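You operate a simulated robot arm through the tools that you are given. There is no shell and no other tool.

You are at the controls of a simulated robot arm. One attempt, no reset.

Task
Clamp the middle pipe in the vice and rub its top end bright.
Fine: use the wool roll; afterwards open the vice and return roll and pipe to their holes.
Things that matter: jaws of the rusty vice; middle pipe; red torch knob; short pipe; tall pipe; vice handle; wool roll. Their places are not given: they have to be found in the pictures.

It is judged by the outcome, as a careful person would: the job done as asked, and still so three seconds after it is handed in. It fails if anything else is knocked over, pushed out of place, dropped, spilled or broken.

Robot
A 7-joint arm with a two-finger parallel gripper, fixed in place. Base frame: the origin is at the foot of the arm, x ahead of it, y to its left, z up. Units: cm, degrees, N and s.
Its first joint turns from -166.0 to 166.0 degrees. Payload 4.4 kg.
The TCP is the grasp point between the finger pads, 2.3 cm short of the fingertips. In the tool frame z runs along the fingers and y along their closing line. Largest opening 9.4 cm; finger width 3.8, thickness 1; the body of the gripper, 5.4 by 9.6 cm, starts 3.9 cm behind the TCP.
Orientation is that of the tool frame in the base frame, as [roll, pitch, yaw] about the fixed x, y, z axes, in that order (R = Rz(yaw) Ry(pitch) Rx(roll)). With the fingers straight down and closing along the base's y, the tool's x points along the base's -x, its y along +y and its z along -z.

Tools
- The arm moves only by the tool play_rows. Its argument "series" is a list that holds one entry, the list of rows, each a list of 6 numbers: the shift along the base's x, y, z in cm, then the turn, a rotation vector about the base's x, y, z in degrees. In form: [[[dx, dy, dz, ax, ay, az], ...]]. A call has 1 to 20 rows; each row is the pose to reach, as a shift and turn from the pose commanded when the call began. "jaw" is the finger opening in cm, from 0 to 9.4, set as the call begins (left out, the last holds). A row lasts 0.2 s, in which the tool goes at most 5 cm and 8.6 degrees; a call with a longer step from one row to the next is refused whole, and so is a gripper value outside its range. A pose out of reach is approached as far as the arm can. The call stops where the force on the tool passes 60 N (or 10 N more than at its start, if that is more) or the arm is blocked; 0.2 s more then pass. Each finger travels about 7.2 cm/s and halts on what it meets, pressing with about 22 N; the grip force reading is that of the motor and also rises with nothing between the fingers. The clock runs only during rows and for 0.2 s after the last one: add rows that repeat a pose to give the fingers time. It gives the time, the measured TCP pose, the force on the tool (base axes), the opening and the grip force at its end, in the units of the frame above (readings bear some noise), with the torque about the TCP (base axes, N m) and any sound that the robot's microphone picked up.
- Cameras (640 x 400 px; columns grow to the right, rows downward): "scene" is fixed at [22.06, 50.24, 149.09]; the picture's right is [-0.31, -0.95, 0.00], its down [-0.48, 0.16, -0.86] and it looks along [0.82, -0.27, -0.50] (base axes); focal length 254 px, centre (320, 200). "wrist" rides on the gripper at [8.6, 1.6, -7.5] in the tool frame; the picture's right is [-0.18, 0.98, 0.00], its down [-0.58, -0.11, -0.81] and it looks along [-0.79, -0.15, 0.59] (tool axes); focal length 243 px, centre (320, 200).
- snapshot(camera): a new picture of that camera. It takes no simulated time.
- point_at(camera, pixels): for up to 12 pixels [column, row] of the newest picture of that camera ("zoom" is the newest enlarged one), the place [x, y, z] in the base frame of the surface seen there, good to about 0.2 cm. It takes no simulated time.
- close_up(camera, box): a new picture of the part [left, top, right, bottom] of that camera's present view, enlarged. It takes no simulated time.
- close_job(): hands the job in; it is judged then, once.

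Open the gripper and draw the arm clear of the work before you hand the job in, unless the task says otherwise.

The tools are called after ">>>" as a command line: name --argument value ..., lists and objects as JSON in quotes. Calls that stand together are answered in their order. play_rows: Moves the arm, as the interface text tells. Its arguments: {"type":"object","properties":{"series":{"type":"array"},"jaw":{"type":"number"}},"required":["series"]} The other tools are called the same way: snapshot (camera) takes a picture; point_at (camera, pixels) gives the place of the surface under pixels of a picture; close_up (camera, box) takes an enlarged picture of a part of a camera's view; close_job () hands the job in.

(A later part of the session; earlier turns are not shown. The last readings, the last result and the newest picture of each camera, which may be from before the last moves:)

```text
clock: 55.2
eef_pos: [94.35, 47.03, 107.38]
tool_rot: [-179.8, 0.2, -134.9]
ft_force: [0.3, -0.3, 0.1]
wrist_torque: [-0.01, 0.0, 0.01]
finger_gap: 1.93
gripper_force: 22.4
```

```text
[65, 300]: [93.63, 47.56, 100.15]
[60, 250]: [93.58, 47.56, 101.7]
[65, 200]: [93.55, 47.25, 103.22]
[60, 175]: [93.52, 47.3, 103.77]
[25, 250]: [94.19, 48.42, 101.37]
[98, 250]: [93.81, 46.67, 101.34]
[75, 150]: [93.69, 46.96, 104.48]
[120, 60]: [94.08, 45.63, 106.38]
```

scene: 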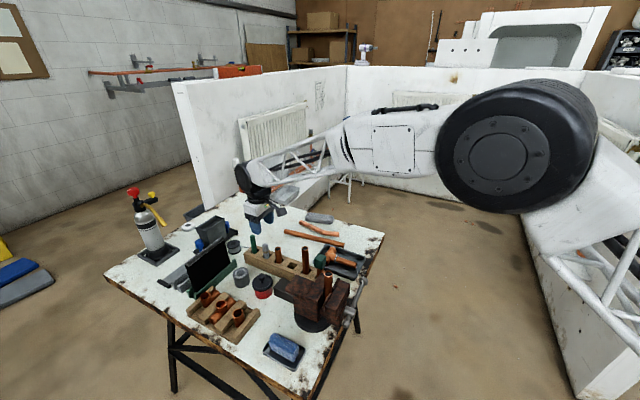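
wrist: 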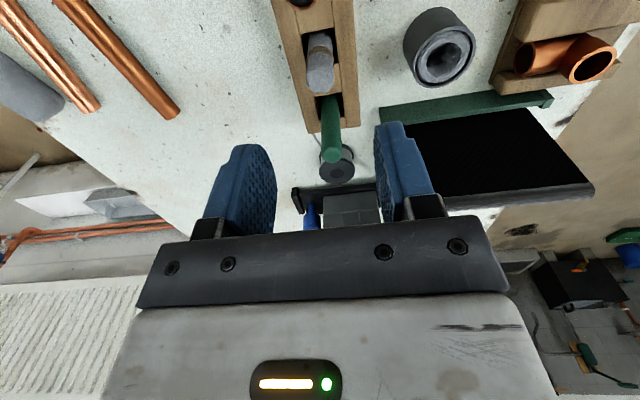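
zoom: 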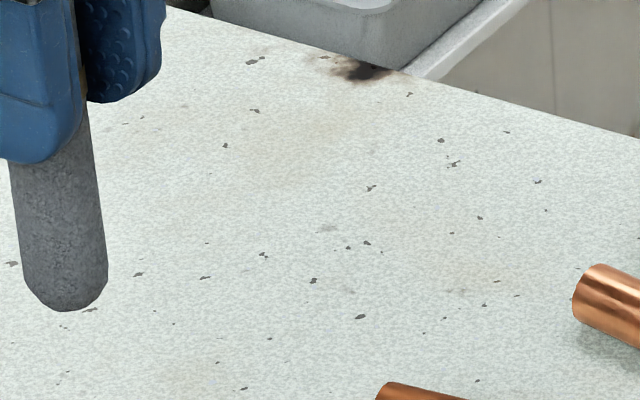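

The roll's end is 7.8 cm below the TCP, leaving about 5.5 cm free below the fingertips. I carry it to the left (-t) side of the clamped pipe, 4 cm off its axis, at a height where the roll overlaps the pipe's top end.

>>> play_rows --series '[[[-3, -1.06, 0, 0, 0, 0], [-6.5, -2.3, 0, 0, 0, 0], [-10, -3.5, 0, 0, 0, 0], [-14, -5, 0, 0, 0, 0], [-18, -6.4, 0, 0, 0, 0], [-22, -7.8, 0, 0, 0, 0], [-26, -9.2, 0, 0, 0, 0], [-29, -10.3, 0, 0, 0, 0], [-30.67, -10.87, 0, 0, 0, 0], [-30.67, -10.87, -2.5, 0, 0, 0], [-30.67, -10.87, -4.79, 0, 0, 0], [-30.67, -10.87, -4.79, 0, 0, 0]]]'

>>> close_up --camera "scene" --box '[300, 240, 360, 290]'

>>> snapshot --camera "wrist"

```text
clock: 57.8
eef_pos: [63.39, 35.84, 102.86]
tool_rot: [-179.9, 0.2, -135.0]
ft_force: [-0.8, -0.2, -0.4]
wrist_torque: [0.01, 0.0, 0.02]
finger_gap: 1.95
gripper_force: 22.2
```

```text
8.00 times, centred on (330, 265) of scene
```

zoom: 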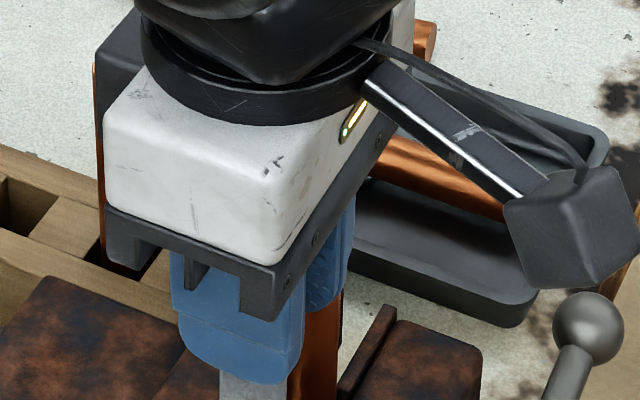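

```text
taken
```

wrist: 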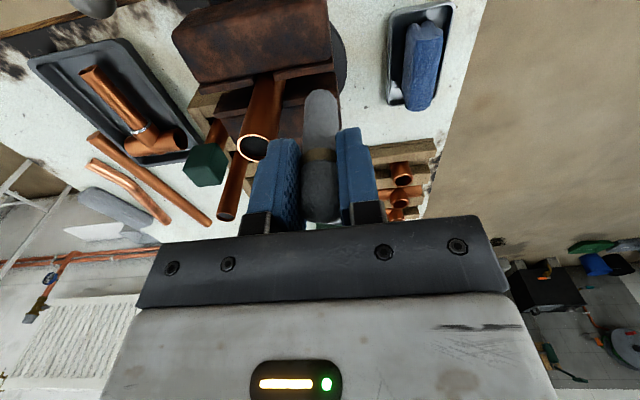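

The roll hangs beside the pipe, whose rim shows at wrist (254,148). I approach along +t, first to about 0.4 cm from contact.

>>> play_rows --series '[[[0.4, -0.4, 0, 0, 0, 0], [0.8, -0.8, 0, 0, 0, 0], [1.13, -1.13, 0, 0, 0, 0], [1.13, -1.13, 0, 0, 0, 0]]]'

>>> play_rows --series '[[[0.07, -0.07, 0, 0, 0, 0], [0.14, -0.14, 0, 0, 0, 0], [0.14, -0.14, 0, 0, 0, 0]]]'

>>> play_rows --series '[[[0.07, -0.07, 0, 0, 0, 0], [0.07, -0.07, 0, 0, 0, 0]]]'

```text
clock: 58.8
eef_pos: [64.58, 34.83, 102.82]
tool_rot: [-179.9, 0.2, -135.1]
ft_force: [0.5, 0.4, -0.1]
wrist_torque: [0.01, -0.02, -0.01]
finger_gap: 1.95
gripper_force: 22.2
```

```text
clock: 59.6
eef_pos: [64.72, 34.83, 102.88]
tool_rot: [-179.8, 0.2, -134.9]
ft_force: [-0.2, -0.9, 0.3]
wrist_torque: [-0.05, 0.06, 0.01]
finger_gap: 1.95
gripper_force: 21.9
```

```text
clock: 60.2
eef_pos: [64.7, 34.72, 102.91]
tool_rot: [-179.9, 0.2, -135.0]
ft_force: [-0.2, 0.8, -0.5]
wrist_torque: [0.0, -0.02, -0.01]
finger_gap: 1.94
gripper_force: 21.8
```

No contact yet (forces below 1 N). I keep approaching in small steps.

>>> play_rows --series '[[[0.07, -0.07, 0, 0, 0, 0], [0.07, -0.07, 0, 0, 0, 0]]]'

>>> play_rows --series '[[[0.05, -0.05, 0, 0, 0, 0], [0.05, -0.05, 0, 0, 0, 0]]]'

>>> play_rows --series '[[[0.05, -0.05, 0, 0, 0, 0], [0.05, -0.05, 0, 0, 0, 0]]]'

```text
clock: 60.8
eef_pos: [64.74, 34.6, 102.82]
tool_rot: [-180.0, 0.2, -135.0]
ft_force: [0.7, 1.2, -0.3]
wrist_torque: [-0.03, 0.03, -0.03]
finger_gap: 1.93
gripper_force: 21.7
```

```text
clock: 61.4
eef_pos: [64.89, 34.6, 102.75]
tool_rot: [-179.8, 0.3, -135.0]
ft_force: [-3.5, 2.2, 1.4]
wrist_torque: [0.21, 0.19, -0.01]
finger_gap: 1.97
gripper_force: 22.1
```

```text
clock: 62.0
eef_pos: [64.97, 34.48, 102.71]
tool_rot: [-179.9, 0.2, -134.9]
ft_force: [-4.6, 5.2, 0.6]
wrist_torque: [0.29, 0.3, -0.01]
finger_gap: 1.96
gripper_force: 22.4
```

Contact at about 7 N, acting 6 cm below the TCP, so the roll's side presses on the pipe's end. I do a series of up-and-down strokes and then look whether it brightens.

>>> play_rows --series '[[[0, 0, 0.8, 0, 0, 0], [0, 0, 1.6, 0, 0, 0], [0, 0, 0.8, 0, 0, 0], [0, 0, 0, 0, 0, 0], [0, 0, -0.6, 0, 0, 0], [0, 0, 0, 0, 0, 0], [0, 0, 0.8, 0, 0, 0], [0, 0, 1.6, 0, 0, 0], [0, 0, 0.8, 0, 0, 0], [0, 0, 0, 0, 0, 0], [0, 0, -0.6, 0, 0, 0], [0, 0, 0, 0, 0, 0], [0, 0, 0.8, 0, 0, 0], [0, 0, 1.6, 0, 0, 0], [0, 0, 0.8, 0, 0, 0], [0, 0, 0, 0, 0, 0]]]'

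>>> close_up --camera "scene" --box '[310, 265, 360, 305]'

>>> close_up --camera "wrist" --box '[240, 60, 400, 230]'

```text
clock: 65.4
eef_pos: [64.79, 34.54, 102.92]
tool_rot: [-180.0, 0.2, -135.0]
ft_force: [-1.4, 0.6, -0.1]
wrist_torque: [0.03, 0.08, -0.01]
finger_gap: 1.94
gripper_force: 21.8
```

```text
10.00 times, centred on (335, 285) of scene
```

zoom: 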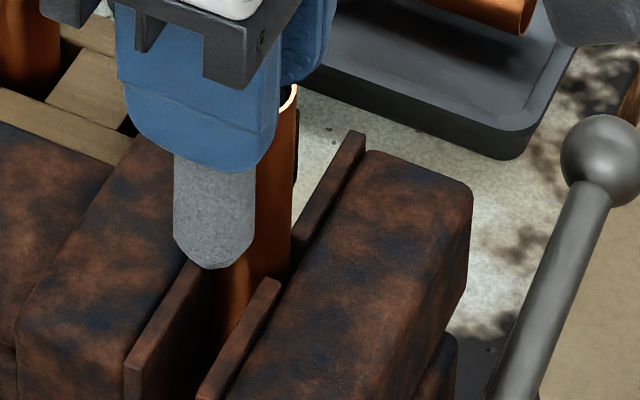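

```text
2.35 times, centred on (320, 145) of wrist
```

zoom: 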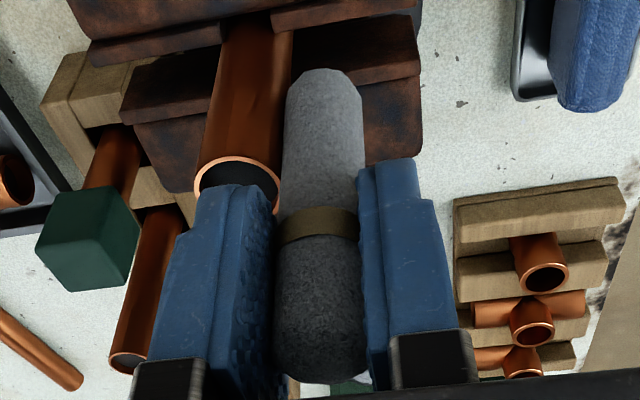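

Contact force has dropped to ~1.5 N after the strokes. I back off 3 cm to look at the pipe's surface.

>>> play_rows --series '[[[-1, 1, 0, 0, 0, 0], [-2, 2, 1, 0, 0, 0], [-4, 4, 3, 0, 0, 0], [-6, 6, 3, 0, 0, 0]]]'

>>> close_up --camera "scene" --box '[320, 265, 355, 295]'

>>> close_up --camera "wrist" --box '[180, 60, 340, 200]'

```text
clock: 66.4
eef_pos: [58.89, 40.38, 105.9]
tool_rot: [-179.9, 0.3, -134.9]
ft_force: [0.1, 0.1, -0.2]
wrist_torque: [-0.03, -0.01, 0.02]
finger_gap: 1.95
gripper_force: 22.1
```

```text
13.33 times, centred on (338, 280) of scene
```

zoom: 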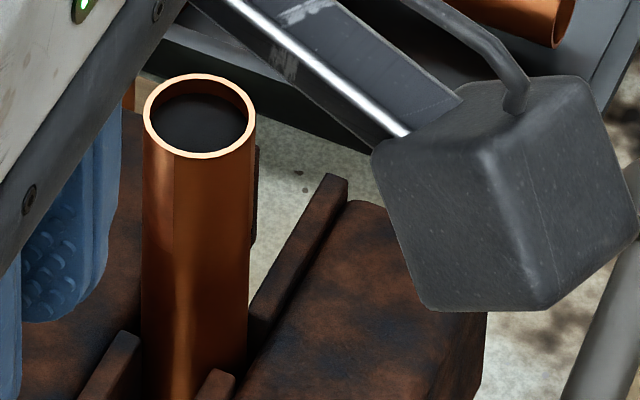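

```text
2.86 times, centred on (260, 130) of wrist
```

zoom: 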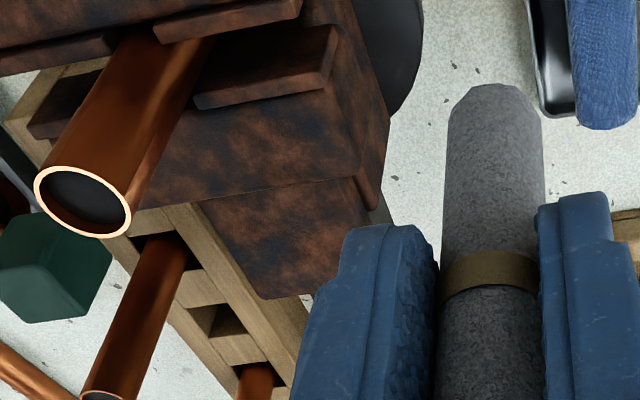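

The pipe's upper part looks somewhat more orange than before, so the rubbing works. I return to contact and rub around the circumference, first a quarter turn to the -n side, reading the force.

>>> play_rows --series '[[[2, -2, -1, 0, 0, 0], [4, -4, -3, 0, 0, 0], [5.5, -5.5, -3, 0, 0, 0], [6, -6, -3, 0, 0, 0], [6, -6, -3, 0, 0, 0]]]'

>>> play_rows --series '[[[-0.363, -0.498, 0, 0, 0, 0], [-0.553, -1.085, 0, 0, 0, 0], [-0.553, -1.701, 0, 0, 0, 0], [-0.363, -2.287, 0, 0, 0, 0], [0, -2.786, 0, 0, 0, 0], [0, -2.786, 0, 0, 0, 0]]]'

```text
clock: 67.6
eef_pos: [64.96, 34.65, 102.93]
tool_rot: [-179.9, 0.1, -135.1]
ft_force: [-1.9, 2.4, -0.4]
wrist_torque: [0.12, 0.16, 0.01]
finger_gap: 1.93
gripper_force: 22.0
```

```text
clock: 69.0
eef_pos: [64.84, 31.75, 102.89]
tool_rot: [-179.9, 0.1, -134.9]
ft_force: [-5.7, -3.6, -0.1]
wrist_torque: [-0.13, 0.24, 0.0]
finger_gap: 1.94
gripper_force: 21.9
```

At the -n side the contact is about 6.6 N — good. I continue around to the +t side.

>>> play_rows --series '[[[0.498, -0.363, 0, 0, 0, 0], [1.085, -0.553, 0, 0, 0, 0], [1.701, -0.553, 0, 0, 0, 0], [2.287, -0.363, 0, 0, 0, 0], [2.786, 0, 0, 0, 0, 0], [2.786, 0, 0, 0, 0, 0]]]'

>>> play_rows --series '[[[0.363, 0.498, 0, 0, 0, 0], [0.553, 1.085, 0, 0, 0, 0], [0.553, 1.701, 0, 0, 0, 0], [0.363, 2.287, 0, 0, 0, 0], [0, 2.786, 0, 0, 0, 0], [0, 2.786, 0, 0, 0, 0]]]'

>>> close_up --camera "scene" --box '[320, 265, 355, 295]'

>>> close_up --camera "wrist" --box '[240, 60, 400, 230]'

```text
clock: 70.4
eef_pos: [67.93, 31.74, 102.73]
tool_rot: [-179.9, 0.2, -135.1]
ft_force: [0.1, 0.2, -0.4]
wrist_torque: [0.01, -0.02, -0.02]
finger_gap: 1.97
gripper_force: 22.3
```

```text
clock: 71.8
eef_pos: [67.71, 34.65, 102.93]
tool_rot: [-179.8, 0.2, -134.9]
ft_force: [0.2, 1.7, -0.6]
wrist_torque: [0.04, 0.01, 0.0]
finger_gap: 1.96
gripper_force: 22.1
```

```text
13.33 times, centred on (338, 280) of scene
```

zoom: 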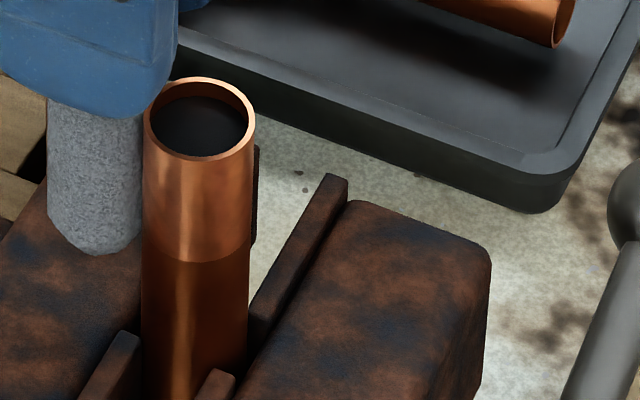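

```text
2.35 times, centred on (320, 145) of wrist
```

zoom: 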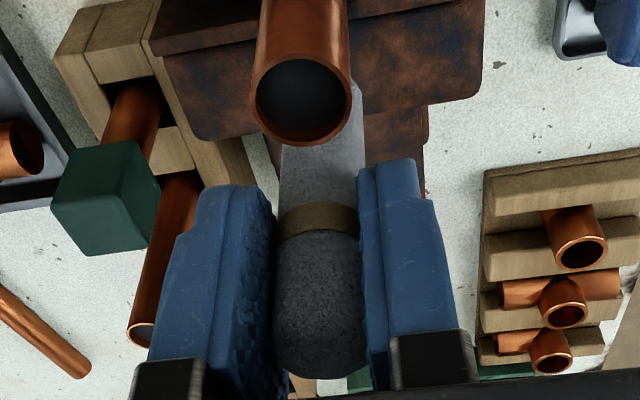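

The top ~2.3 cm of the pipe is now clearly brighter copper, with a visible border at zoom row 255. To make it even all around, I do one full further turn with the centre slightly corrected and a little up-down motion.

>>> play_rows --series '[[[0.235, -0.548, 0.3, 0, 0, 0], [0.421, -1.123, 0, 0, 0, 0], [0.421, -1.727, 0.4, 0, 0, 0], [0.235, -2.301, 0, 0, 0, 0], [-0.12, -2.789, 0.4, 0, 0, 0], [-0.608, -3.144, 0, 0, 0, 0], [-1.183, -3.33, 0.4, 0, 0, 0], [-1.787, -3.33, 0, 0, 0, 0], [-2.361, -3.144, 0.4, 0, 0, 0], [-2.849, -2.789, 0, 0, 0, 0], [-3.204, -2.301, 0.4, 0, 0, 0], [-3.39, -1.727, 0, 0, 0, 0], [-3.39, -1.123, 0.4, 0, 0, 0], [-3.204, -0.548, 0, 0, 0, 0], [-2.849, -0.06, 0.4, 0, 0, 0], [-2.361, 0.295, 0, 0, 0, 0], [-1.787, 0.481, 0.4, 0, 0, 0], [-1.183, 0.481, 0, 0, 0, 0], [-0.608, 0.295, 0.4, 0, 0, 0], [-0.12, -0.06, 0, 0, 0, 0]]]'

>>> close_up --camera "scene" --box '[320, 265, 355, 295]'

>>> close_up --camera "wrist" --box '[240, 60, 400, 230]'

```text
clock: 76.0
eef_pos: [67.69, 34.6, 102.99]
tool_rot: [-179.9, 0.5, -134.9]
ft_force: [-0.4, 21.2, 7.6]
wrist_torque: [1.16, 0.12, -0.16]
finger_gap: 2.23
gripper_force: 21.7
```

```text
13.33 times, centred on (338, 280) of scene
```

zoom: 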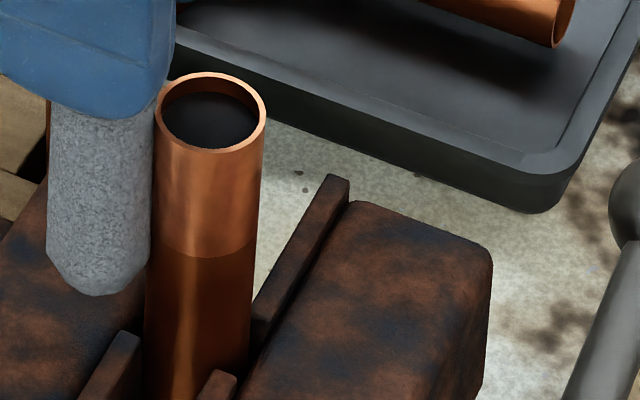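

```text
2.35 times, centred on (320, 145) of wrist
```

zoom: 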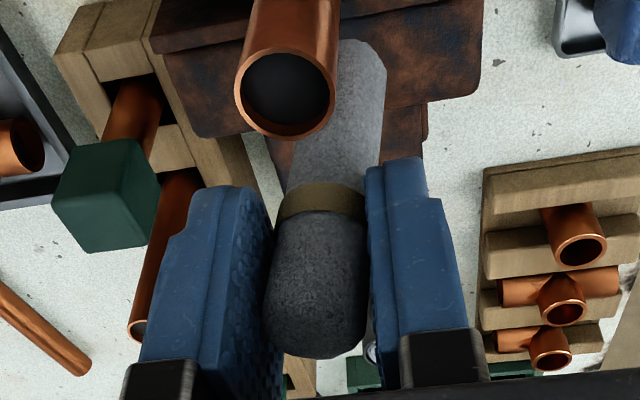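

The force rose to 21 N and the roll is now tilted in the grip (gap 2.23), so I back off in +y at once and look.

>>> play_rows --series '[[[0, 0.5, 0, 0, 0, 0], [0, 1, 0, 0, 0, 0], [0.5, 2, 0, 0, 0, 0], [1, 3, 1, 0, 0, 0], [1, 3, 1, 0, 0, 0]]]'

>>> close_up --camera "scene" --box '[300, 250, 360, 300]'

>>> close_up --camera "wrist" --box '[240, 40, 400, 230]'

```text
clock: 77.2
eef_pos: [68.76, 37.56, 103.69]
tool_rot: [-179.9, 0.3, -135.1]
ft_force: [-0.8, 0.3, -0.8]
wrist_torque: [-0.02, -0.02, 0.01]
finger_gap: 1.95
gripper_force: 22.5
```

```text
8.00 times, centred on (330, 275) of scene
```

zoom: 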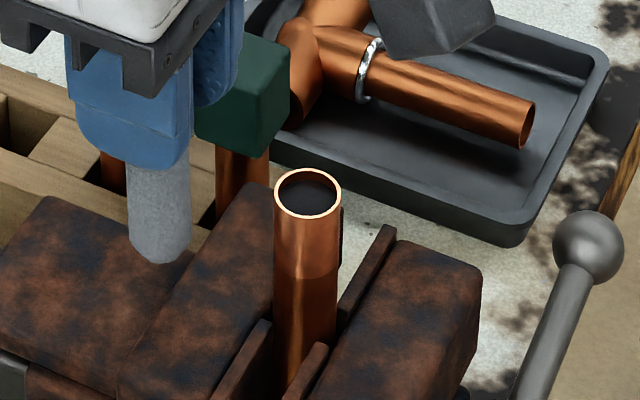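

```text
2.11 times, centred on (320, 135) of wrist
```

zoom: 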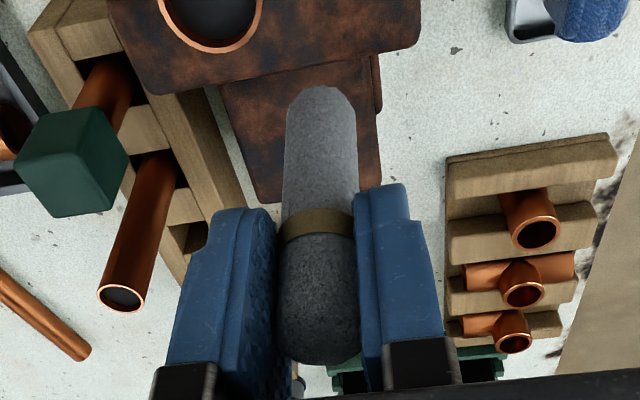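

Backed off, the roll sits straight again (gap 1.95) and the pipe is upright; its end band is bright down to zoom row 275. I measure the roll's pose in the grip and compare the band closely.

>>> point_at --camera "zoom" --pixels '[[160, 255], [160, 215], [158, 180], [130, 215], [190, 215], [308, 172], [308, 217], [276, 195], [340, 195]]'

>>> close_up --camera "scene" --box '[328, 268, 348, 288]'

>>> close_up --camera "wrist" --box '[270, 60, 370, 140]'

>>> point_at --camera "zoom" --pixels '[[250, 150], [320, 100], [390, 150], [245, 250], [320, 250], [400, 250], [250, 330], [400, 330]]'

```text
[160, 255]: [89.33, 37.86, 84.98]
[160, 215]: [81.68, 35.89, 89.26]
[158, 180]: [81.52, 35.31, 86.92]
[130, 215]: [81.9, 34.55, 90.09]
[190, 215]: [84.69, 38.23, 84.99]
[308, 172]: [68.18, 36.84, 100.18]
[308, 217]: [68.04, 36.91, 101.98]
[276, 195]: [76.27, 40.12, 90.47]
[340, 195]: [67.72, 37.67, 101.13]
```

```text
16.00 times, centred on (338, 278) of scene
```

zoom: 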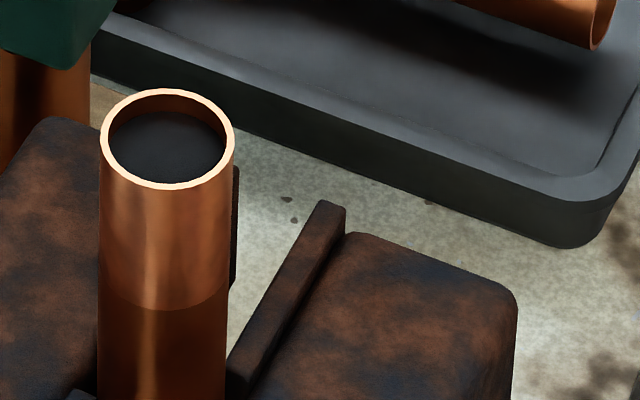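

```text
5.00 times, centred on (320, 100) of wrist
```

zoom: 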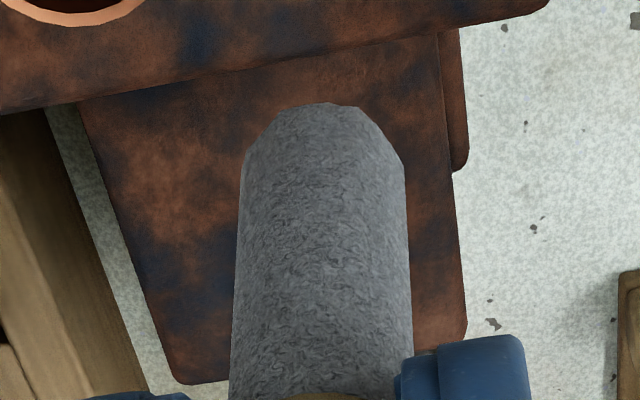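

```text
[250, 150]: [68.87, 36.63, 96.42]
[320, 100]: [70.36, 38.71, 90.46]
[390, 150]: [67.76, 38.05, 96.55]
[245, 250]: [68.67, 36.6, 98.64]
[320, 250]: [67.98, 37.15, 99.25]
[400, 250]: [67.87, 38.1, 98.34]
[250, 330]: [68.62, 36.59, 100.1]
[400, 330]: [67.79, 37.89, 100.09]
```

The band is bright copper now. For safety I add a few more gentle arcs on the -t to -n side, where the contact force was steady, then compare the brightness again.

>>> play_rows --series '[[[-2, -1, 0, 0, 0, 0], [-4.47, -2.27, -1, 0, 0, 0], [-3.75, -2.99, -1, 0, 0, 0], [-4.11, -3.48, -0.7, 0, 0, 0], [-4.3, -4.06, -1, 0, 0, 0], [-4.3, -4.67, -0.7, 0, 0, 0], [-4.11, -5.25, -1, 0, 0, 0], [-3.75, -5.75, -0.7, 0, 0, 0], [-4.11, -5.25, -1, 0, 0, 0], [-4.3, -4.67, -0.7, 0, 0, 0], [-4.3, -4.06, -1, 0, 0, 0], [-4.11, -3.48, -0.7, 0, 0, 0], [-3.75, -2.99, -1, 0, 0, 0], [-4.11, -3.48, -0.7, 0, 0, 0], [-4.3, -4.06, -1, 0, 0, 0], [-4.11, -3.48, -0.7, 0, 0, 0], [-3.75, -2.99, -1, 0, 0, 0], [-4.47, -2.27, -1, 0, 0, 0], [-5.5, -1.3, -1, 0, 0, 0]]]'

>>> play_rows --series '[[[-2, 2, 1, 0, 0, 0], [-4, 4, 2, 0, 0, 0], [-6, 6, 3, 0, 0, 0], [-6, 6, 3, 0, 0, 0]]]'

>>> close_up --camera "scene" --box '[328, 268, 348, 288]'

>>> close_up --camera "wrist" --box '[160, 20, 360, 230]'

```text
clock: 81.2
eef_pos: [63.14, 36.4, 102.92]
tool_rot: [-179.9, 0.2, -135.0]
ft_force: [0.2, -0.8, -1.0]
wrist_torque: [-0.01, -0.02, 0.0]
finger_gap: 1.93
gripper_force: 22.1
```

```text
clock: 82.2
eef_pos: [57.16, 42.4, 105.67]
tool_rot: [-180.0, 0.2, -135.0]
ft_force: [0.4, 0.3, -0.3]
wrist_torque: [-0.01, 0.0, -0.01]
finger_gap: 1.95
gripper_force: 22.2
```

```text
16.00 times, centred on (338, 278) of scene
```

zoom: 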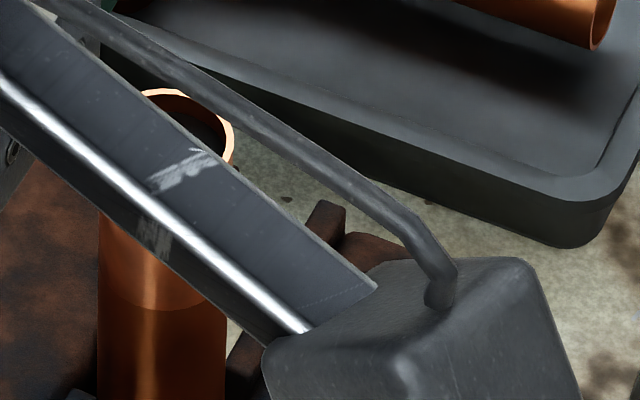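

```text
1.90 times, centred on (260, 125) of wrist
```

zoom: 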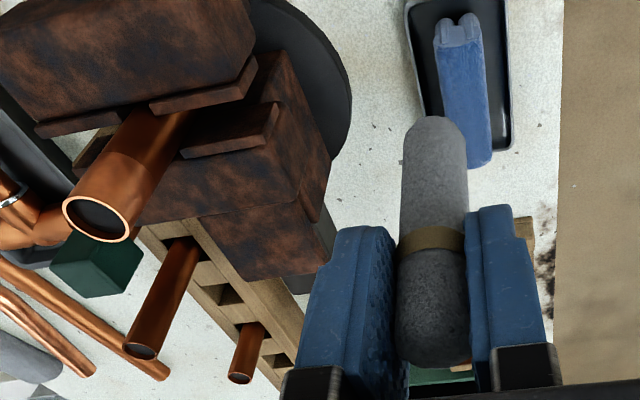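

The upper band is bright on the sides I can see. I carry the roll back to hover over its hole and check its hang before lowering.

>>> play_rows --series '[[[2, 0.3, 1.79, 0, 0, 0], [6, 0.8, 1.79, 0, 0, 0], [10.5, 1.4, 1.79, 0, 0, 0], [15, 1.9, 1.79, 0, 0, 0], [19.5, 2.5, 1.79, 0, 0, 0], [24, 3.1, 1.79, 0, 0, 0], [28.5, 3.7, 1.79, 0, 0, 0], [33, 4.3, 1.79, 0, 0, 0], [36, 4.6, 1.79, 0, 0, 0], [36.99, 4.74, 1.79, 0, 0, 0], [36.99, 4.74, 1.79, 0, 0, 0]]]'

>>> close_up --camera "wrist" --box '[240, 0, 400, 230]'

>>> close_up --camera "scene" --box '[220, 165, 320, 247]'

>>> close_up --camera "scene" --box '[328, 268, 348, 288]'

```text
clock: 84.6
eef_pos: [93.93, 46.86, 108.04]
tool_rot: [-179.9, 0.2, -135.0]
ft_force: [0.0, -0.2, -0.4]
wrist_torque: [0.03, 0.0, 0.01]
finger_gap: 1.93
gripper_force: 22.3
```

```text
1.74 times, centred on (320, 115) of wrist
```

zoom: 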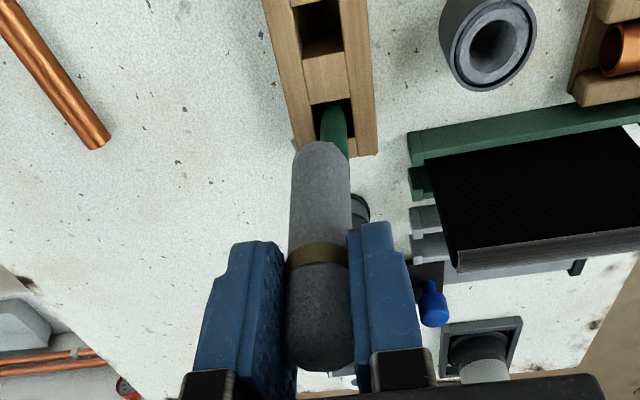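

```text
4.88 times, centred on (270, 206) of scene
```

zoom: 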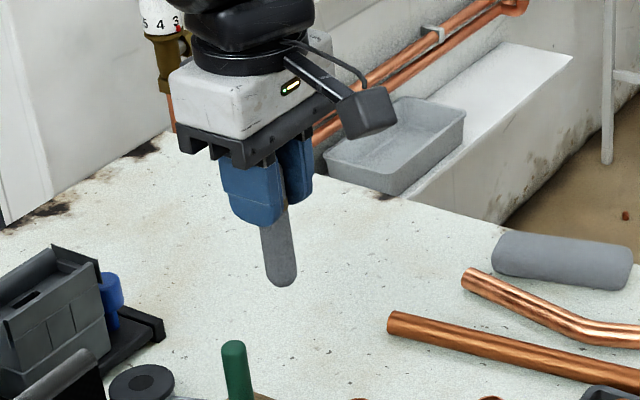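

```text
16.00 times, centred on (338, 278) of scene
```

zoom: 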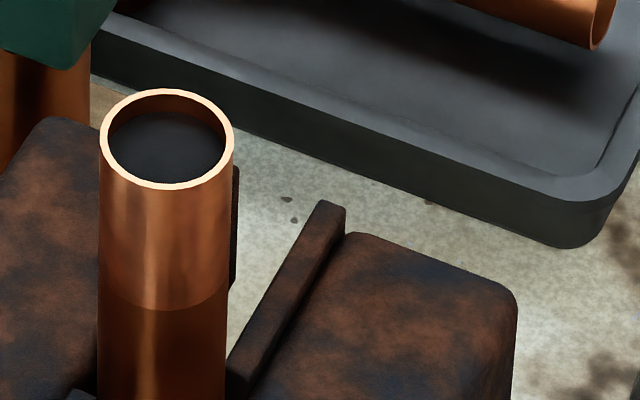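

The band is unchanged by the extra strokes, so it is fully bright. The roll seems to have shifted slightly in the grip (its end now at zoom row 143, earlier 157); I measure its pose against the hole.

>>> close_up --camera "wrist" --box '[270, 70, 370, 150]'

>>> point_at --camera "zoom" --pixels '[[240, 150], [400, 150], [320, 70], [320, 150], [320, 250], [320, 350], [240, 250], [405, 250], [230, 350], [405, 350]]'

>>> close_up --camera "scene" --box '[260, 195, 300, 225]'

```text
5.00 times, centred on (320, 110) of wrist
```

zoom: 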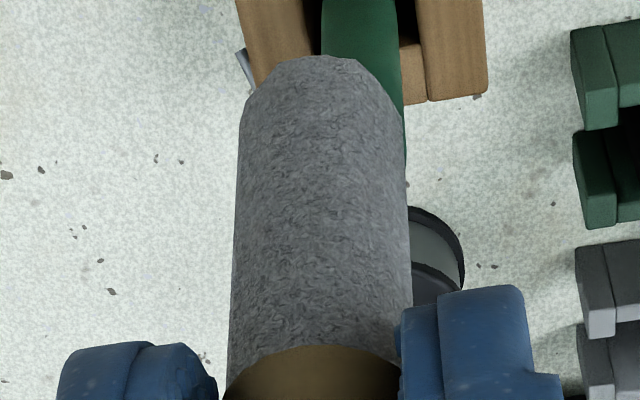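

```text
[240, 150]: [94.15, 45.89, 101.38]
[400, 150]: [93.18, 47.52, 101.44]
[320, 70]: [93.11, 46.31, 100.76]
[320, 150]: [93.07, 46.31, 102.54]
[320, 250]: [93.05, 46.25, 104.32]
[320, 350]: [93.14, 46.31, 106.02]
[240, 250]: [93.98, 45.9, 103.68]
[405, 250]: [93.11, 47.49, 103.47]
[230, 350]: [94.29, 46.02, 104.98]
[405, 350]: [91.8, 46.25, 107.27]
```

```text
13.33 times, centred on (280, 210) of scene
```

zoom: 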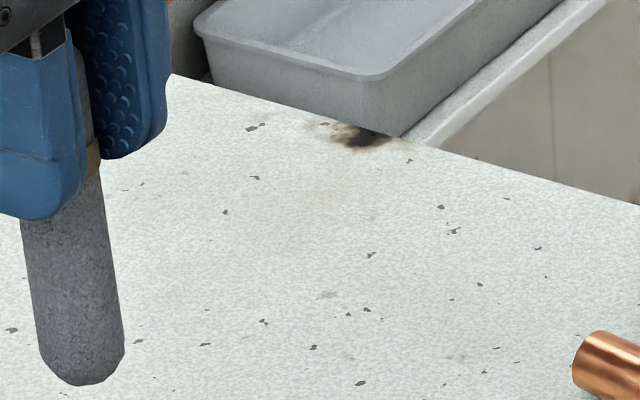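

The roll hangs truly vertical, its axis estimated at n≈99.5, t≈33.2 while the hole centre is about n≈99.9, t≈33.35. I lower it until its end is just above the rack top and look again.

>>> play_rows --series '[[[0, 0, -3, 0, 0, 0], [0, 0, -6, 0, 0, 0], [0, 0, -9, 0, 0, 0], [0, 0, -12, 0, 0, 0], [0, 0, -13.6, 0, 0, 0], [0, 0, -13.6, 0, 0, 0]]]'

>>> close_up --camera "wrist" --box '[260, 40, 380, 160]'

>>> close_up --camera "scene" --box '[245, 225, 295, 265]'

```text
clock: 86.0
eef_pos: [94.23, 46.89, 93.97]
tool_rot: [-179.9, 0.2, -135.1]
ft_force: [0.0, 0.0, -0.5]
wrist_torque: [-0.01, 0.01, 0.0]
finger_gap: 1.94
gripper_force: 22.4
```

```text
3.33 times, centred on (320, 100) of wrist
```

zoom: 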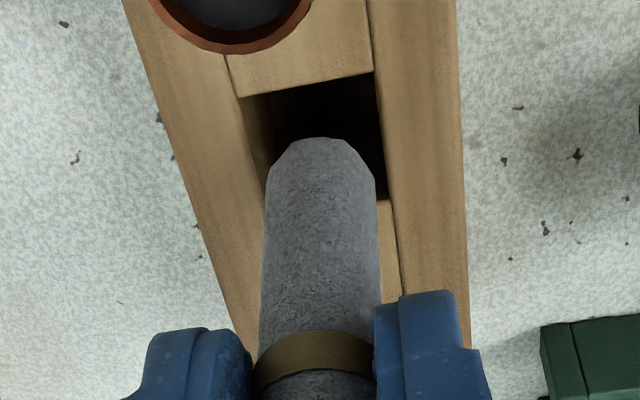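

```text
10.00 times, centred on (270, 245) of scene
```

zoom: 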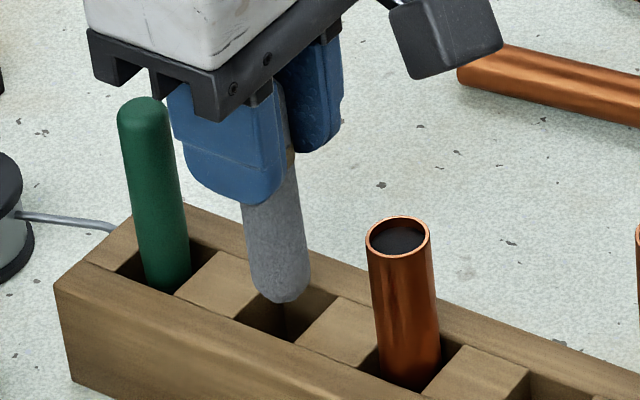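

The roll's end is over the hole. I measure hole corners and roll edges in the wrist view for the final alignment.

>>> close_up --camera "wrist" --box '[260, 40, 380, 160]'

>>> point_at --camera "zoom" --pixels '[[234, 94], [380, 70], [393, 202], [320, 80], [270, 200], [374, 200], [320, 160], [320, 200], [320, 145], [200, 150], [405, 150], [265, 250]]'

```text
3.33 times, centred on (320, 100) of wrist
```

zoom: 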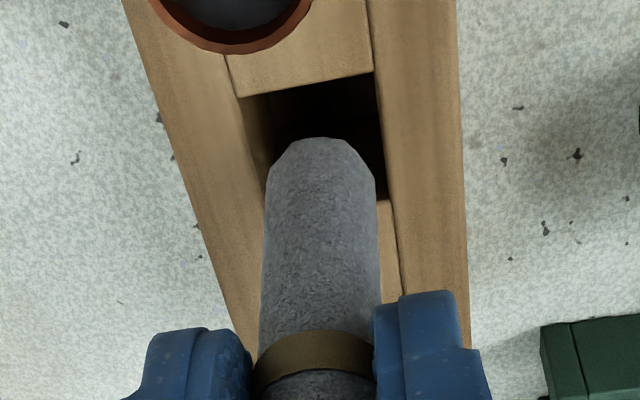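

```text
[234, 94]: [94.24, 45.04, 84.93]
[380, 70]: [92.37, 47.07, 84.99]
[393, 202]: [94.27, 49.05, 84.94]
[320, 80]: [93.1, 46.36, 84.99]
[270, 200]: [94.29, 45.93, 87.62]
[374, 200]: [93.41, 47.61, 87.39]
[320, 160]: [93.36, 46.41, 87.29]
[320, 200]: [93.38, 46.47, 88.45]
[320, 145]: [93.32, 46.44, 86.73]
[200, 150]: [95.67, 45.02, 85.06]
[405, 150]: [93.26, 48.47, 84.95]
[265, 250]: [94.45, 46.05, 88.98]
```

The roll axis (n 99.85, t 33.29) matches the hole centre (99.93, 33.38). I lower it into the hole to just above the bottom.

>>> play_rows --series '[[[0.1, 0, -1, 0, 0, 0], [0.1, 0, -2, 0, 0, 0], [0.1, 0, -3, 0, 0, 0], [0.1, 0, -4, 0, 0, 0], [0.1, 0, -4.8, 0, 0, 0], [0.1, 0, -5.2, 0, 0, 0], [0.1, 0, -5.2, 0, 0, 0]]]'

```text
clock: 87.6
eef_pos: [94.42, 47.06, 89.08]
tool_rot: [-179.9, 0.3, -135.0]
ft_force: [-1.1, -2.7, 14.1]
wrist_torque: [-0.09, 0.02, 0.02]
finger_gap: 1.96
gripper_force: 22.3
```

An upward force of 14 N shows the roll has met the hole bottom. I raise 0.1 cm, check the picture, then release.

>>> play_rows --series '[[[0, 0, 0.1, 0, 0, 0], [0, 0, 0.1, 0, 0, 0]]]'

>>> close_up --camera "scene" --box '[245, 225, 295, 265]'

>>> close_up --camera "wrist" --box '[240, 100, 400, 230]'

```text
clock: 88.2
eef_pos: [94.37, 46.95, 89.01]
tool_rot: [-179.9, 0.2, -135.1]
ft_force: [4.8, -1.2, 15.2]
wrist_torque: [0.1, -0.36, 0.03]
finger_gap: 1.94
gripper_force: 22.3
```

```text
10.00 times, centred on (270, 245) of scene
```

zoom: 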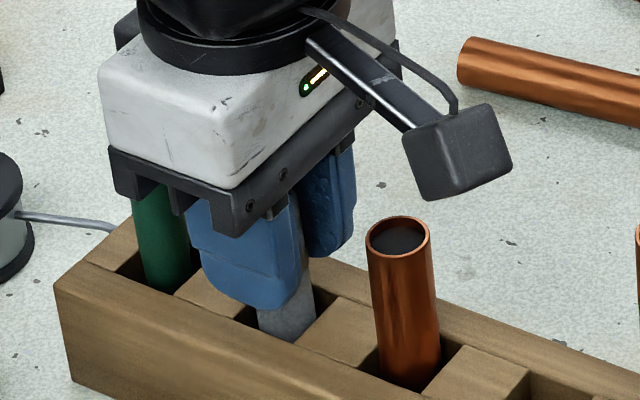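

```text
3.08 times, centred on (320, 165) of wrist
```

zoom: 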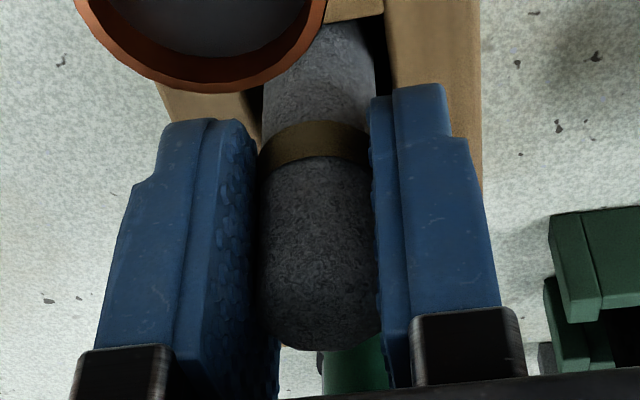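

Still 15 N upward, so the roll is seated lower in the grip than assumed. I raise another 0.2 cm to unload before releasing.

>>> play_rows --series '[[[0, 0, 0.1, 0, 0, 0], [0, 0, 0.2, 0, 0, 0], [0, 0, 0.2, 0, 0, 0]]]'

```text
clock: 89.0
eef_pos: [94.28, 46.91, 89.0]
tool_rot: [-179.9, 0.3, -135.0]
ft_force: [-0.9, 0.9, 1.7]
wrist_torque: [0.08, 0.02, 0.03]
finger_gap: 1.97
gripper_force: 21.7
```

The load is down to 1.7 N. I open the fingers to 5.5 cm and rise.

>>> play_rows --series '[[[0, 0, 0, 0, 0, 0], [0, 0, 0, 0, 0, 0], [0, 0, 0, 0, 0, 0]]]' --jaw 5.5

>>> play_rows --series '[[[0, 0, 2, 0, 0, 0], [0, 0, 5, 0, 0, 0], [0, 0, 9, 0, 0, 0], [0, 0, 14, 0, 0, 0], [0, 0, 20, 0, 0, 0], [0, 0, 20, 0, 0, 0]]]'

>>> close_up --camera "scene" --box '[240, 225, 300, 270]'

>>> close_up --camera "wrist" --box '[270, 0, 370, 80]'

```text
clock: 89.8
eef_pos: [94.28, 46.75, 89.04]
tool_rot: [-179.9, 0.3, -135.0]
ft_force: [0.3, 0.0, -0.2]
wrist_torque: [-0.03, 0.01, 0.01]
finger_gap: 5.49
gripper_force: 0.0
```

```text
refused: row 5 steps farther than a row can; nothing moved
```

```text
8.89 times, centred on (270, 248) of scene
```

zoom: 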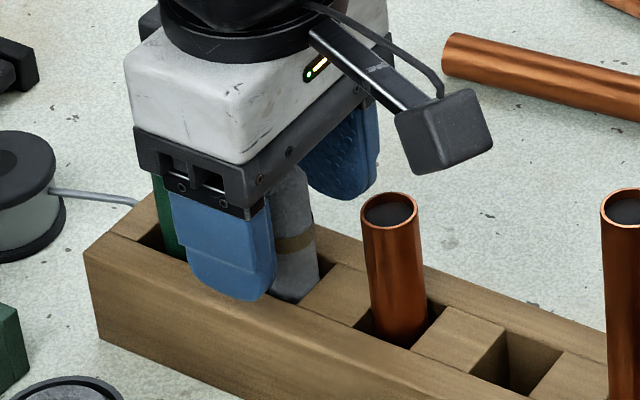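

```text
5.00 times, centred on (320, 40) of wrist
```

zoom: 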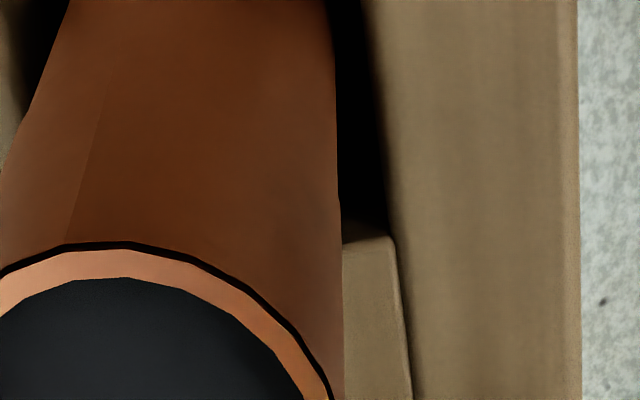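

The release worked; the rise was refused because one step was too long. I rise with shorter steps and check the roll in its hole.

>>> play_rows --series '[[[0, 0, 2, 0, 0, 0], [0, 0, 5, 0, 0, 0], [0, 0, 9, 0, 0, 0], [0, 0, 13, 0, 0, 0], [0, 0, 17, 0, 0, 0], [0, 0, 20, 0, 0, 0], [0, 0, 20, 0, 0, 0]]]'

>>> close_up --camera "scene" --box '[240, 225, 300, 270]'

>>> close_up --camera "wrist" --box '[270, 0, 370, 80]'

```text
clock: 91.4
eef_pos: [94.2, 47.29, 109.46]
tool_rot: [-179.8, 0.2, -135.0]
ft_force: [0.1, 0.5, -0.1]
wrist_torque: [-0.01, 0.0, -0.01]
finger_gap: 5.49
gripper_force: 0.0
```

```text
8.89 times, centred on (270, 248) of scene
```

zoom: 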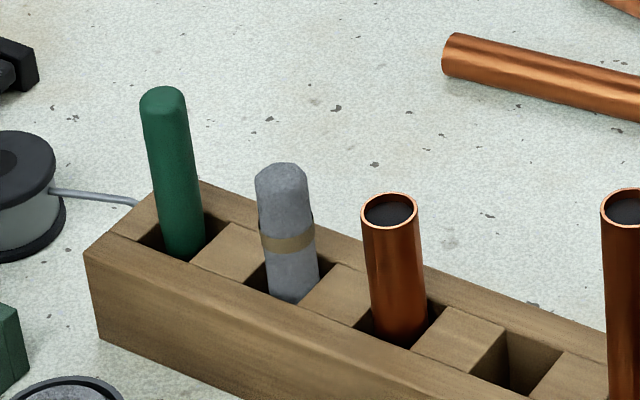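

```text
5.00 times, centred on (320, 40) of wrist
```

zoom: 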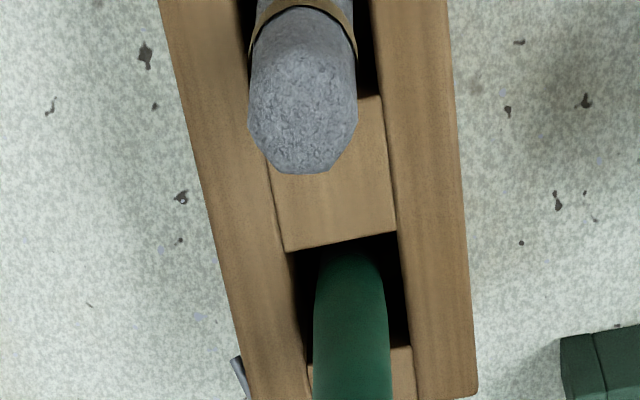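

The roll stands in its hole as before. Now I go to the vice handle to open it: first travel high to in front of the handle.

>>> play_rows --series '[[[-3, -2.5, 1, 0, 0, 0], [-6.5, -5.4, 1, 0, 0, 0], [-10, -8.3, 1, 0, 0, 0], [-13.5, -11.2, 1, 0, 0, 0], [-17, -14, 1, 0, 0, 0], [-20.5, -17, 1, 0, 0, 0], [-24, -19.8, 1, 0, 0, 0], [-27.5, -22.6, 1, 0, 0, 0], [-31, -25.5, 1, 0, 0, 0], [-33.8, -27.8, 1, 0, 0, 0], [-34.83, -28.63, 1, 0, 0, 0], [-34.83, -28.63, 1, 0, 0, 0]]]' --jaw 0

>>> play_rows --series '[[[0, 0, 0, 5.3, -5.3, 0], [0, 0, 0, 10.61, -10.61, 0], [0, 0, 0, 15.91, -15.91, 0], [0, 0, 0, 21.21, -21.21, 0], [0, 0, -1, 26.52, -26.52, 0], [0, 0, -2, 31.82, -31.82, 0], [0, 0, -4, 37.12, -37.12, 0], [0, 0, -6, 42.43, -42.43, 0], [0, 0, -8, 47.73, -47.73, 0], [0, 0, -10, 53.03, -53.03, 0], [0, 0, -11, 58.34, -58.34, 0], [0, 0, -12, 63.64, -63.64, 0], [0, 0, -12, 63.64, -63.64, 0]]]'

>>> close_up --camera "scene" --box '[290, 240, 450, 350]'

```text
clock: 94.0
eef_pos: [59.27, 18.53, 110.13]
tool_rot: [-179.9, 0.2, -135.0]
ft_force: [-0.2, -1.0, 0.2]
wrist_torque: [0.01, -0.01, 0.03]
finger_gap: 0.01
gripper_force: 21.7
```

```text
clock: 96.8
eef_pos: [59.26, 18.43, 98.13]
tool_rot: [2.9, 89.7, 47.8]
ft_force: [0.4, 0.3, -0.9]
wrist_torque: [0.0, 0.0, -0.01]
finger_gap: 0.0
gripper_force: 21.5
```

```text
3.64 times, centred on (370, 295) of scene
```

zoom: 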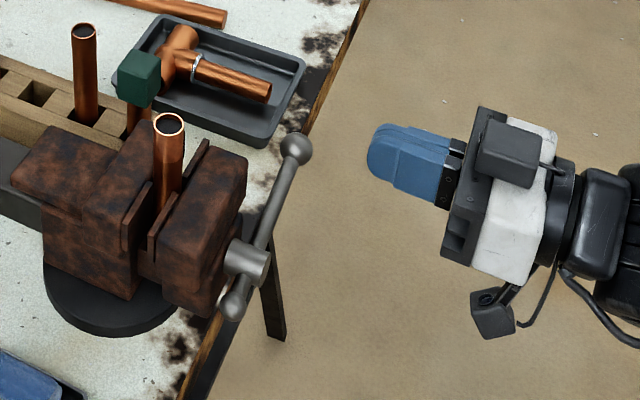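

The tool is horizontal in front of the handle (ball at zoom (296,148)). I go down and advance beneath the bar on its right side.

>>> play_rows --series '[[[0, 0, -4, 0, 0, 0], [0, 0, -8, 0, 0, 0], [0, 0, -11, 0, 0, 0], [0, 0, -13.09, 0, 0, 0], [0, 0, -13.09, 0, 0, 0], [1.7, 1.7, -13.09, 0, 0, 0], [3.4, 3.4, -13.09, 0, 0, 0], [5.16, 5.16, -13.09, 0, 0, 0], [5.16, 5.16, -13.09, 0, 0, 0]]]'

>>> close_up --camera "scene" --box '[290, 250, 410, 340]'

>>> snapshot --camera "wrist"

```text
clock: 98.8
eef_pos: [64.66, 23.66, 85.12]
tool_rot: [6.3, 89.8, 51.3]
ft_force: [0.9, -0.7, -0.3]
wrist_torque: [0.01, 0.01, -0.03]
finger_gap: 0.0
gripper_force: 22.1
```

```text
4.44 times, centred on (350, 295) of scene
```

zoom: 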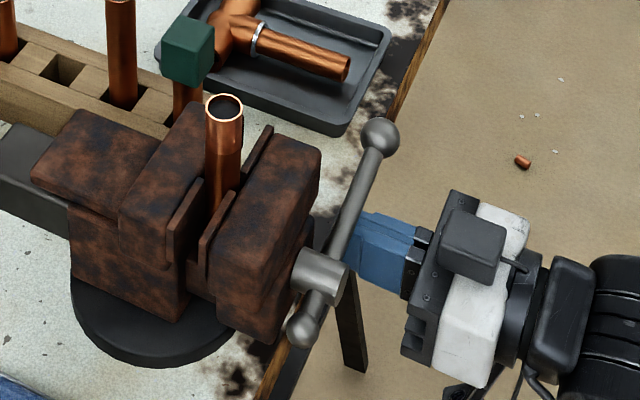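

```text
taken
```

wrist: 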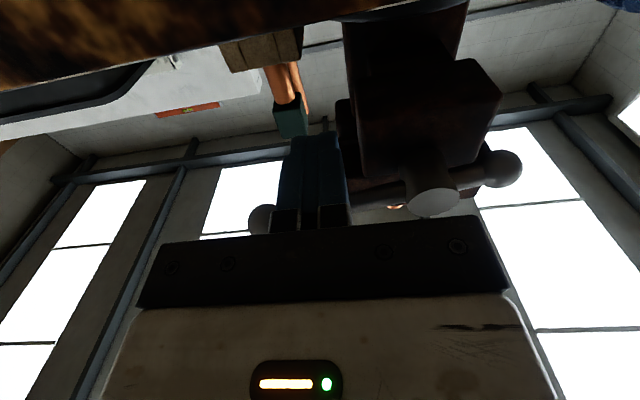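

The fingers lie under the bar, right of the hub. I push up along the arc (counter-clockwise seen from the front) for the first 30° and read the force.

>>> play_rows --series '[[[0.28, -0.28, 1.07, 0, 0, 0], [0.36, -0.36, 1.62, 0, 0, 0], [0.41, -0.41, 2.18, 0, 0, 0], [0.43, -0.43, 2.75, 0, 0, 0], [0.41, -0.41, 3.32, 0, 0, 0], [0.36, -0.36, 3.88, 0, 0, 0], [0.28, -0.28, 4.43, 0, 0, 0], [0.28, -0.28, 4.43, 0, 0, 0]]]'

>>> close_up --camera "scene" --box '[290, 250, 410, 340]'

```text
clock: 100.6
eef_pos: [64.83, 23.23, 89.62]
tool_rot: [0.9, 89.7, 45.8]
ft_force: [0.6, -0.4, 0.0]
wrist_torque: [0.0, 0.0, 0.01]
finger_gap: 0.01
gripper_force: 22.3
```

```text
4.44 times, centred on (350, 295) of scene
```

zoom: 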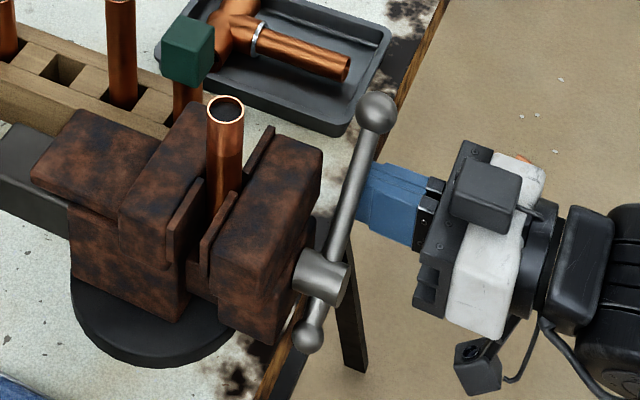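

The handle turns easily (no residual force). I continue over the top to the left side until the handle is back near its original angle.

>>> play_rows --series '[[[-0.46, 0.46, 1.57, 0, 0, 0], [-1.19, 1.19, 2.92, 0, 0, 0], [-2.14, 2.14, 3.95, 0, 0, 0], [-3.25, 3.25, 4.6, 0, 0, 0], [-4.44, 4.44, 4.82, 0, 0, 0], [-5.63, 5.63, 4.6, 0, 0, 0], [-6.74, 6.74, 3.95, 0, 0, 0], [-7.4, 7.4, 3.3, 0, 0, 0], [-7.4, 7.4, 3.3, 0, 0, 0]]]'

>>> close_up --camera "scene" --box '[290, 250, 410, 340]'

```text
clock: 102.6
eef_pos: [57.38, 30.55, 92.74]
tool_rot: [9.7, 89.8, 54.7]
ft_force: [-0.5, -0.2, 0.2]
wrist_torque: [-0.03, 0.0, -0.02]
finger_gap: 0.03
gripper_force: 22.4
```

```text
4.44 times, centred on (350, 295) of scene
```

zoom: 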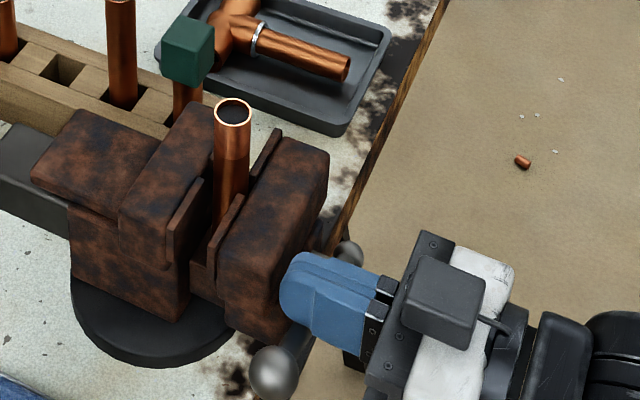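

The handle is on the left again, ball at zoom (272,375), a little above its first place. I push the last degrees in small steps.

>>> play_rows --series '[[[-0.15, 0.15, -0.2, 0, 0, 0], [-0.3, 0.3, -0.42, 0, 0, 0], [-0.46, 0.46, -0.63, 0, 0, 0], [-0.6, 0.6, -0.9, 0, 0, 0], [-0.6, 0.6, -0.9, 0, 0, 0]]]'

>>> close_up --camera "scene" --box '[290, 260, 410, 350]'

```text
clock: 103.8
eef_pos: [57.07, 31.1, 92.3]
tool_rot: [-2.5, 89.3, 42.3]
ft_force: [-16.6, -32.1, 14.5]
wrist_torque: [-0.49, 0.42, 0.37]
finger_gap: 0.01
gripper_force: 21.7
stopped in row 5: the force on the tool passed its limit at 62 N (the readings are from after the stop); the commanded pose is now the measured one
```

```text
4.44 times, centred on (350, 305) of scene
```

zoom: 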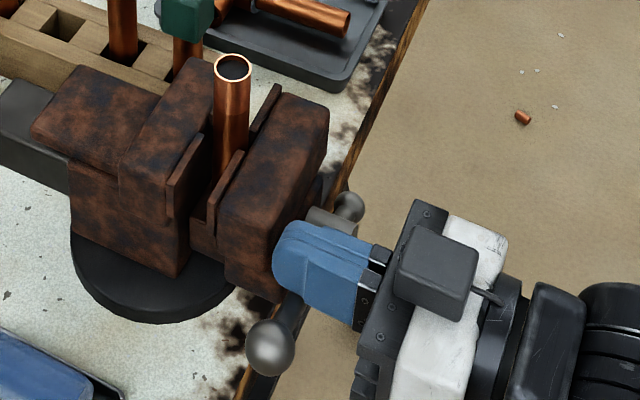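

The handle is back at its original angle (ball at (270,347)); the fingertips now press lightly against the jaw front. I withdraw along -n.

>>> play_rows --series '[[[-0.7, -0.7, 0.1, 0, 0, 0], [-1.5, -1.5, 0.4, 0, 0, 0], [-3.5, -3.5, 0.6, 0, 0, 0], [-6, -6, 1, 0, 0, 0], [-7.5, -7.5, 2, 0, 0, 0], [-7.5, -7.5, 2, 0, 0, 0]]]'

>>> close_up --camera "scene" --box '[290, 260, 410, 350]'

>>> point_at --camera "zoom" --pixels '[[241, 152], [279, 86], [200, 136], [325, 110], [270, 345], [330, 225], [233, 55], [233, 80], [216, 68], [250, 68], [300, 290]]'

```text
clock: 105.2
eef_pos: [49.39, 23.7, 94.45]
tool_rot: [-2.1, 89.3, 42.8]
ft_force: [-0.3, -0.9, -0.2]
wrist_torque: [0.04, -0.01, 0.03]
finger_gap: 0.0
gripper_force: 22.3
```

```text
4.44 times, centred on (350, 305) of scene
```

zoom: 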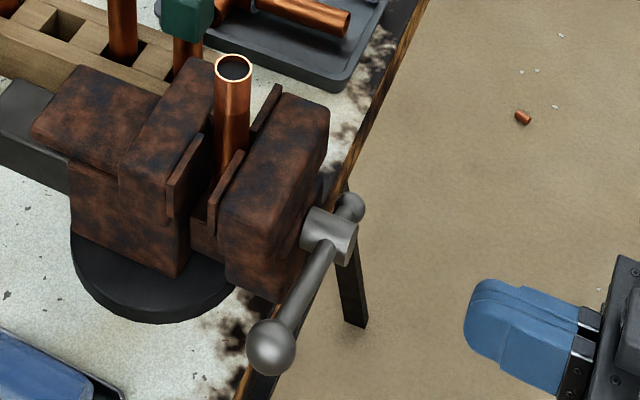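

```text
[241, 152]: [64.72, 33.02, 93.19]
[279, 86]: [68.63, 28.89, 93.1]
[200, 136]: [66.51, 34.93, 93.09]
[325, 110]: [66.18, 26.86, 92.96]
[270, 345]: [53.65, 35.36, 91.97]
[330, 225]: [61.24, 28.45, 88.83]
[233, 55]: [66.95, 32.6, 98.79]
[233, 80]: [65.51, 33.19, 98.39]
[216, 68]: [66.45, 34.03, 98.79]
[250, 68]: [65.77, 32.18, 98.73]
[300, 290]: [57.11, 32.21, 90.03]
```

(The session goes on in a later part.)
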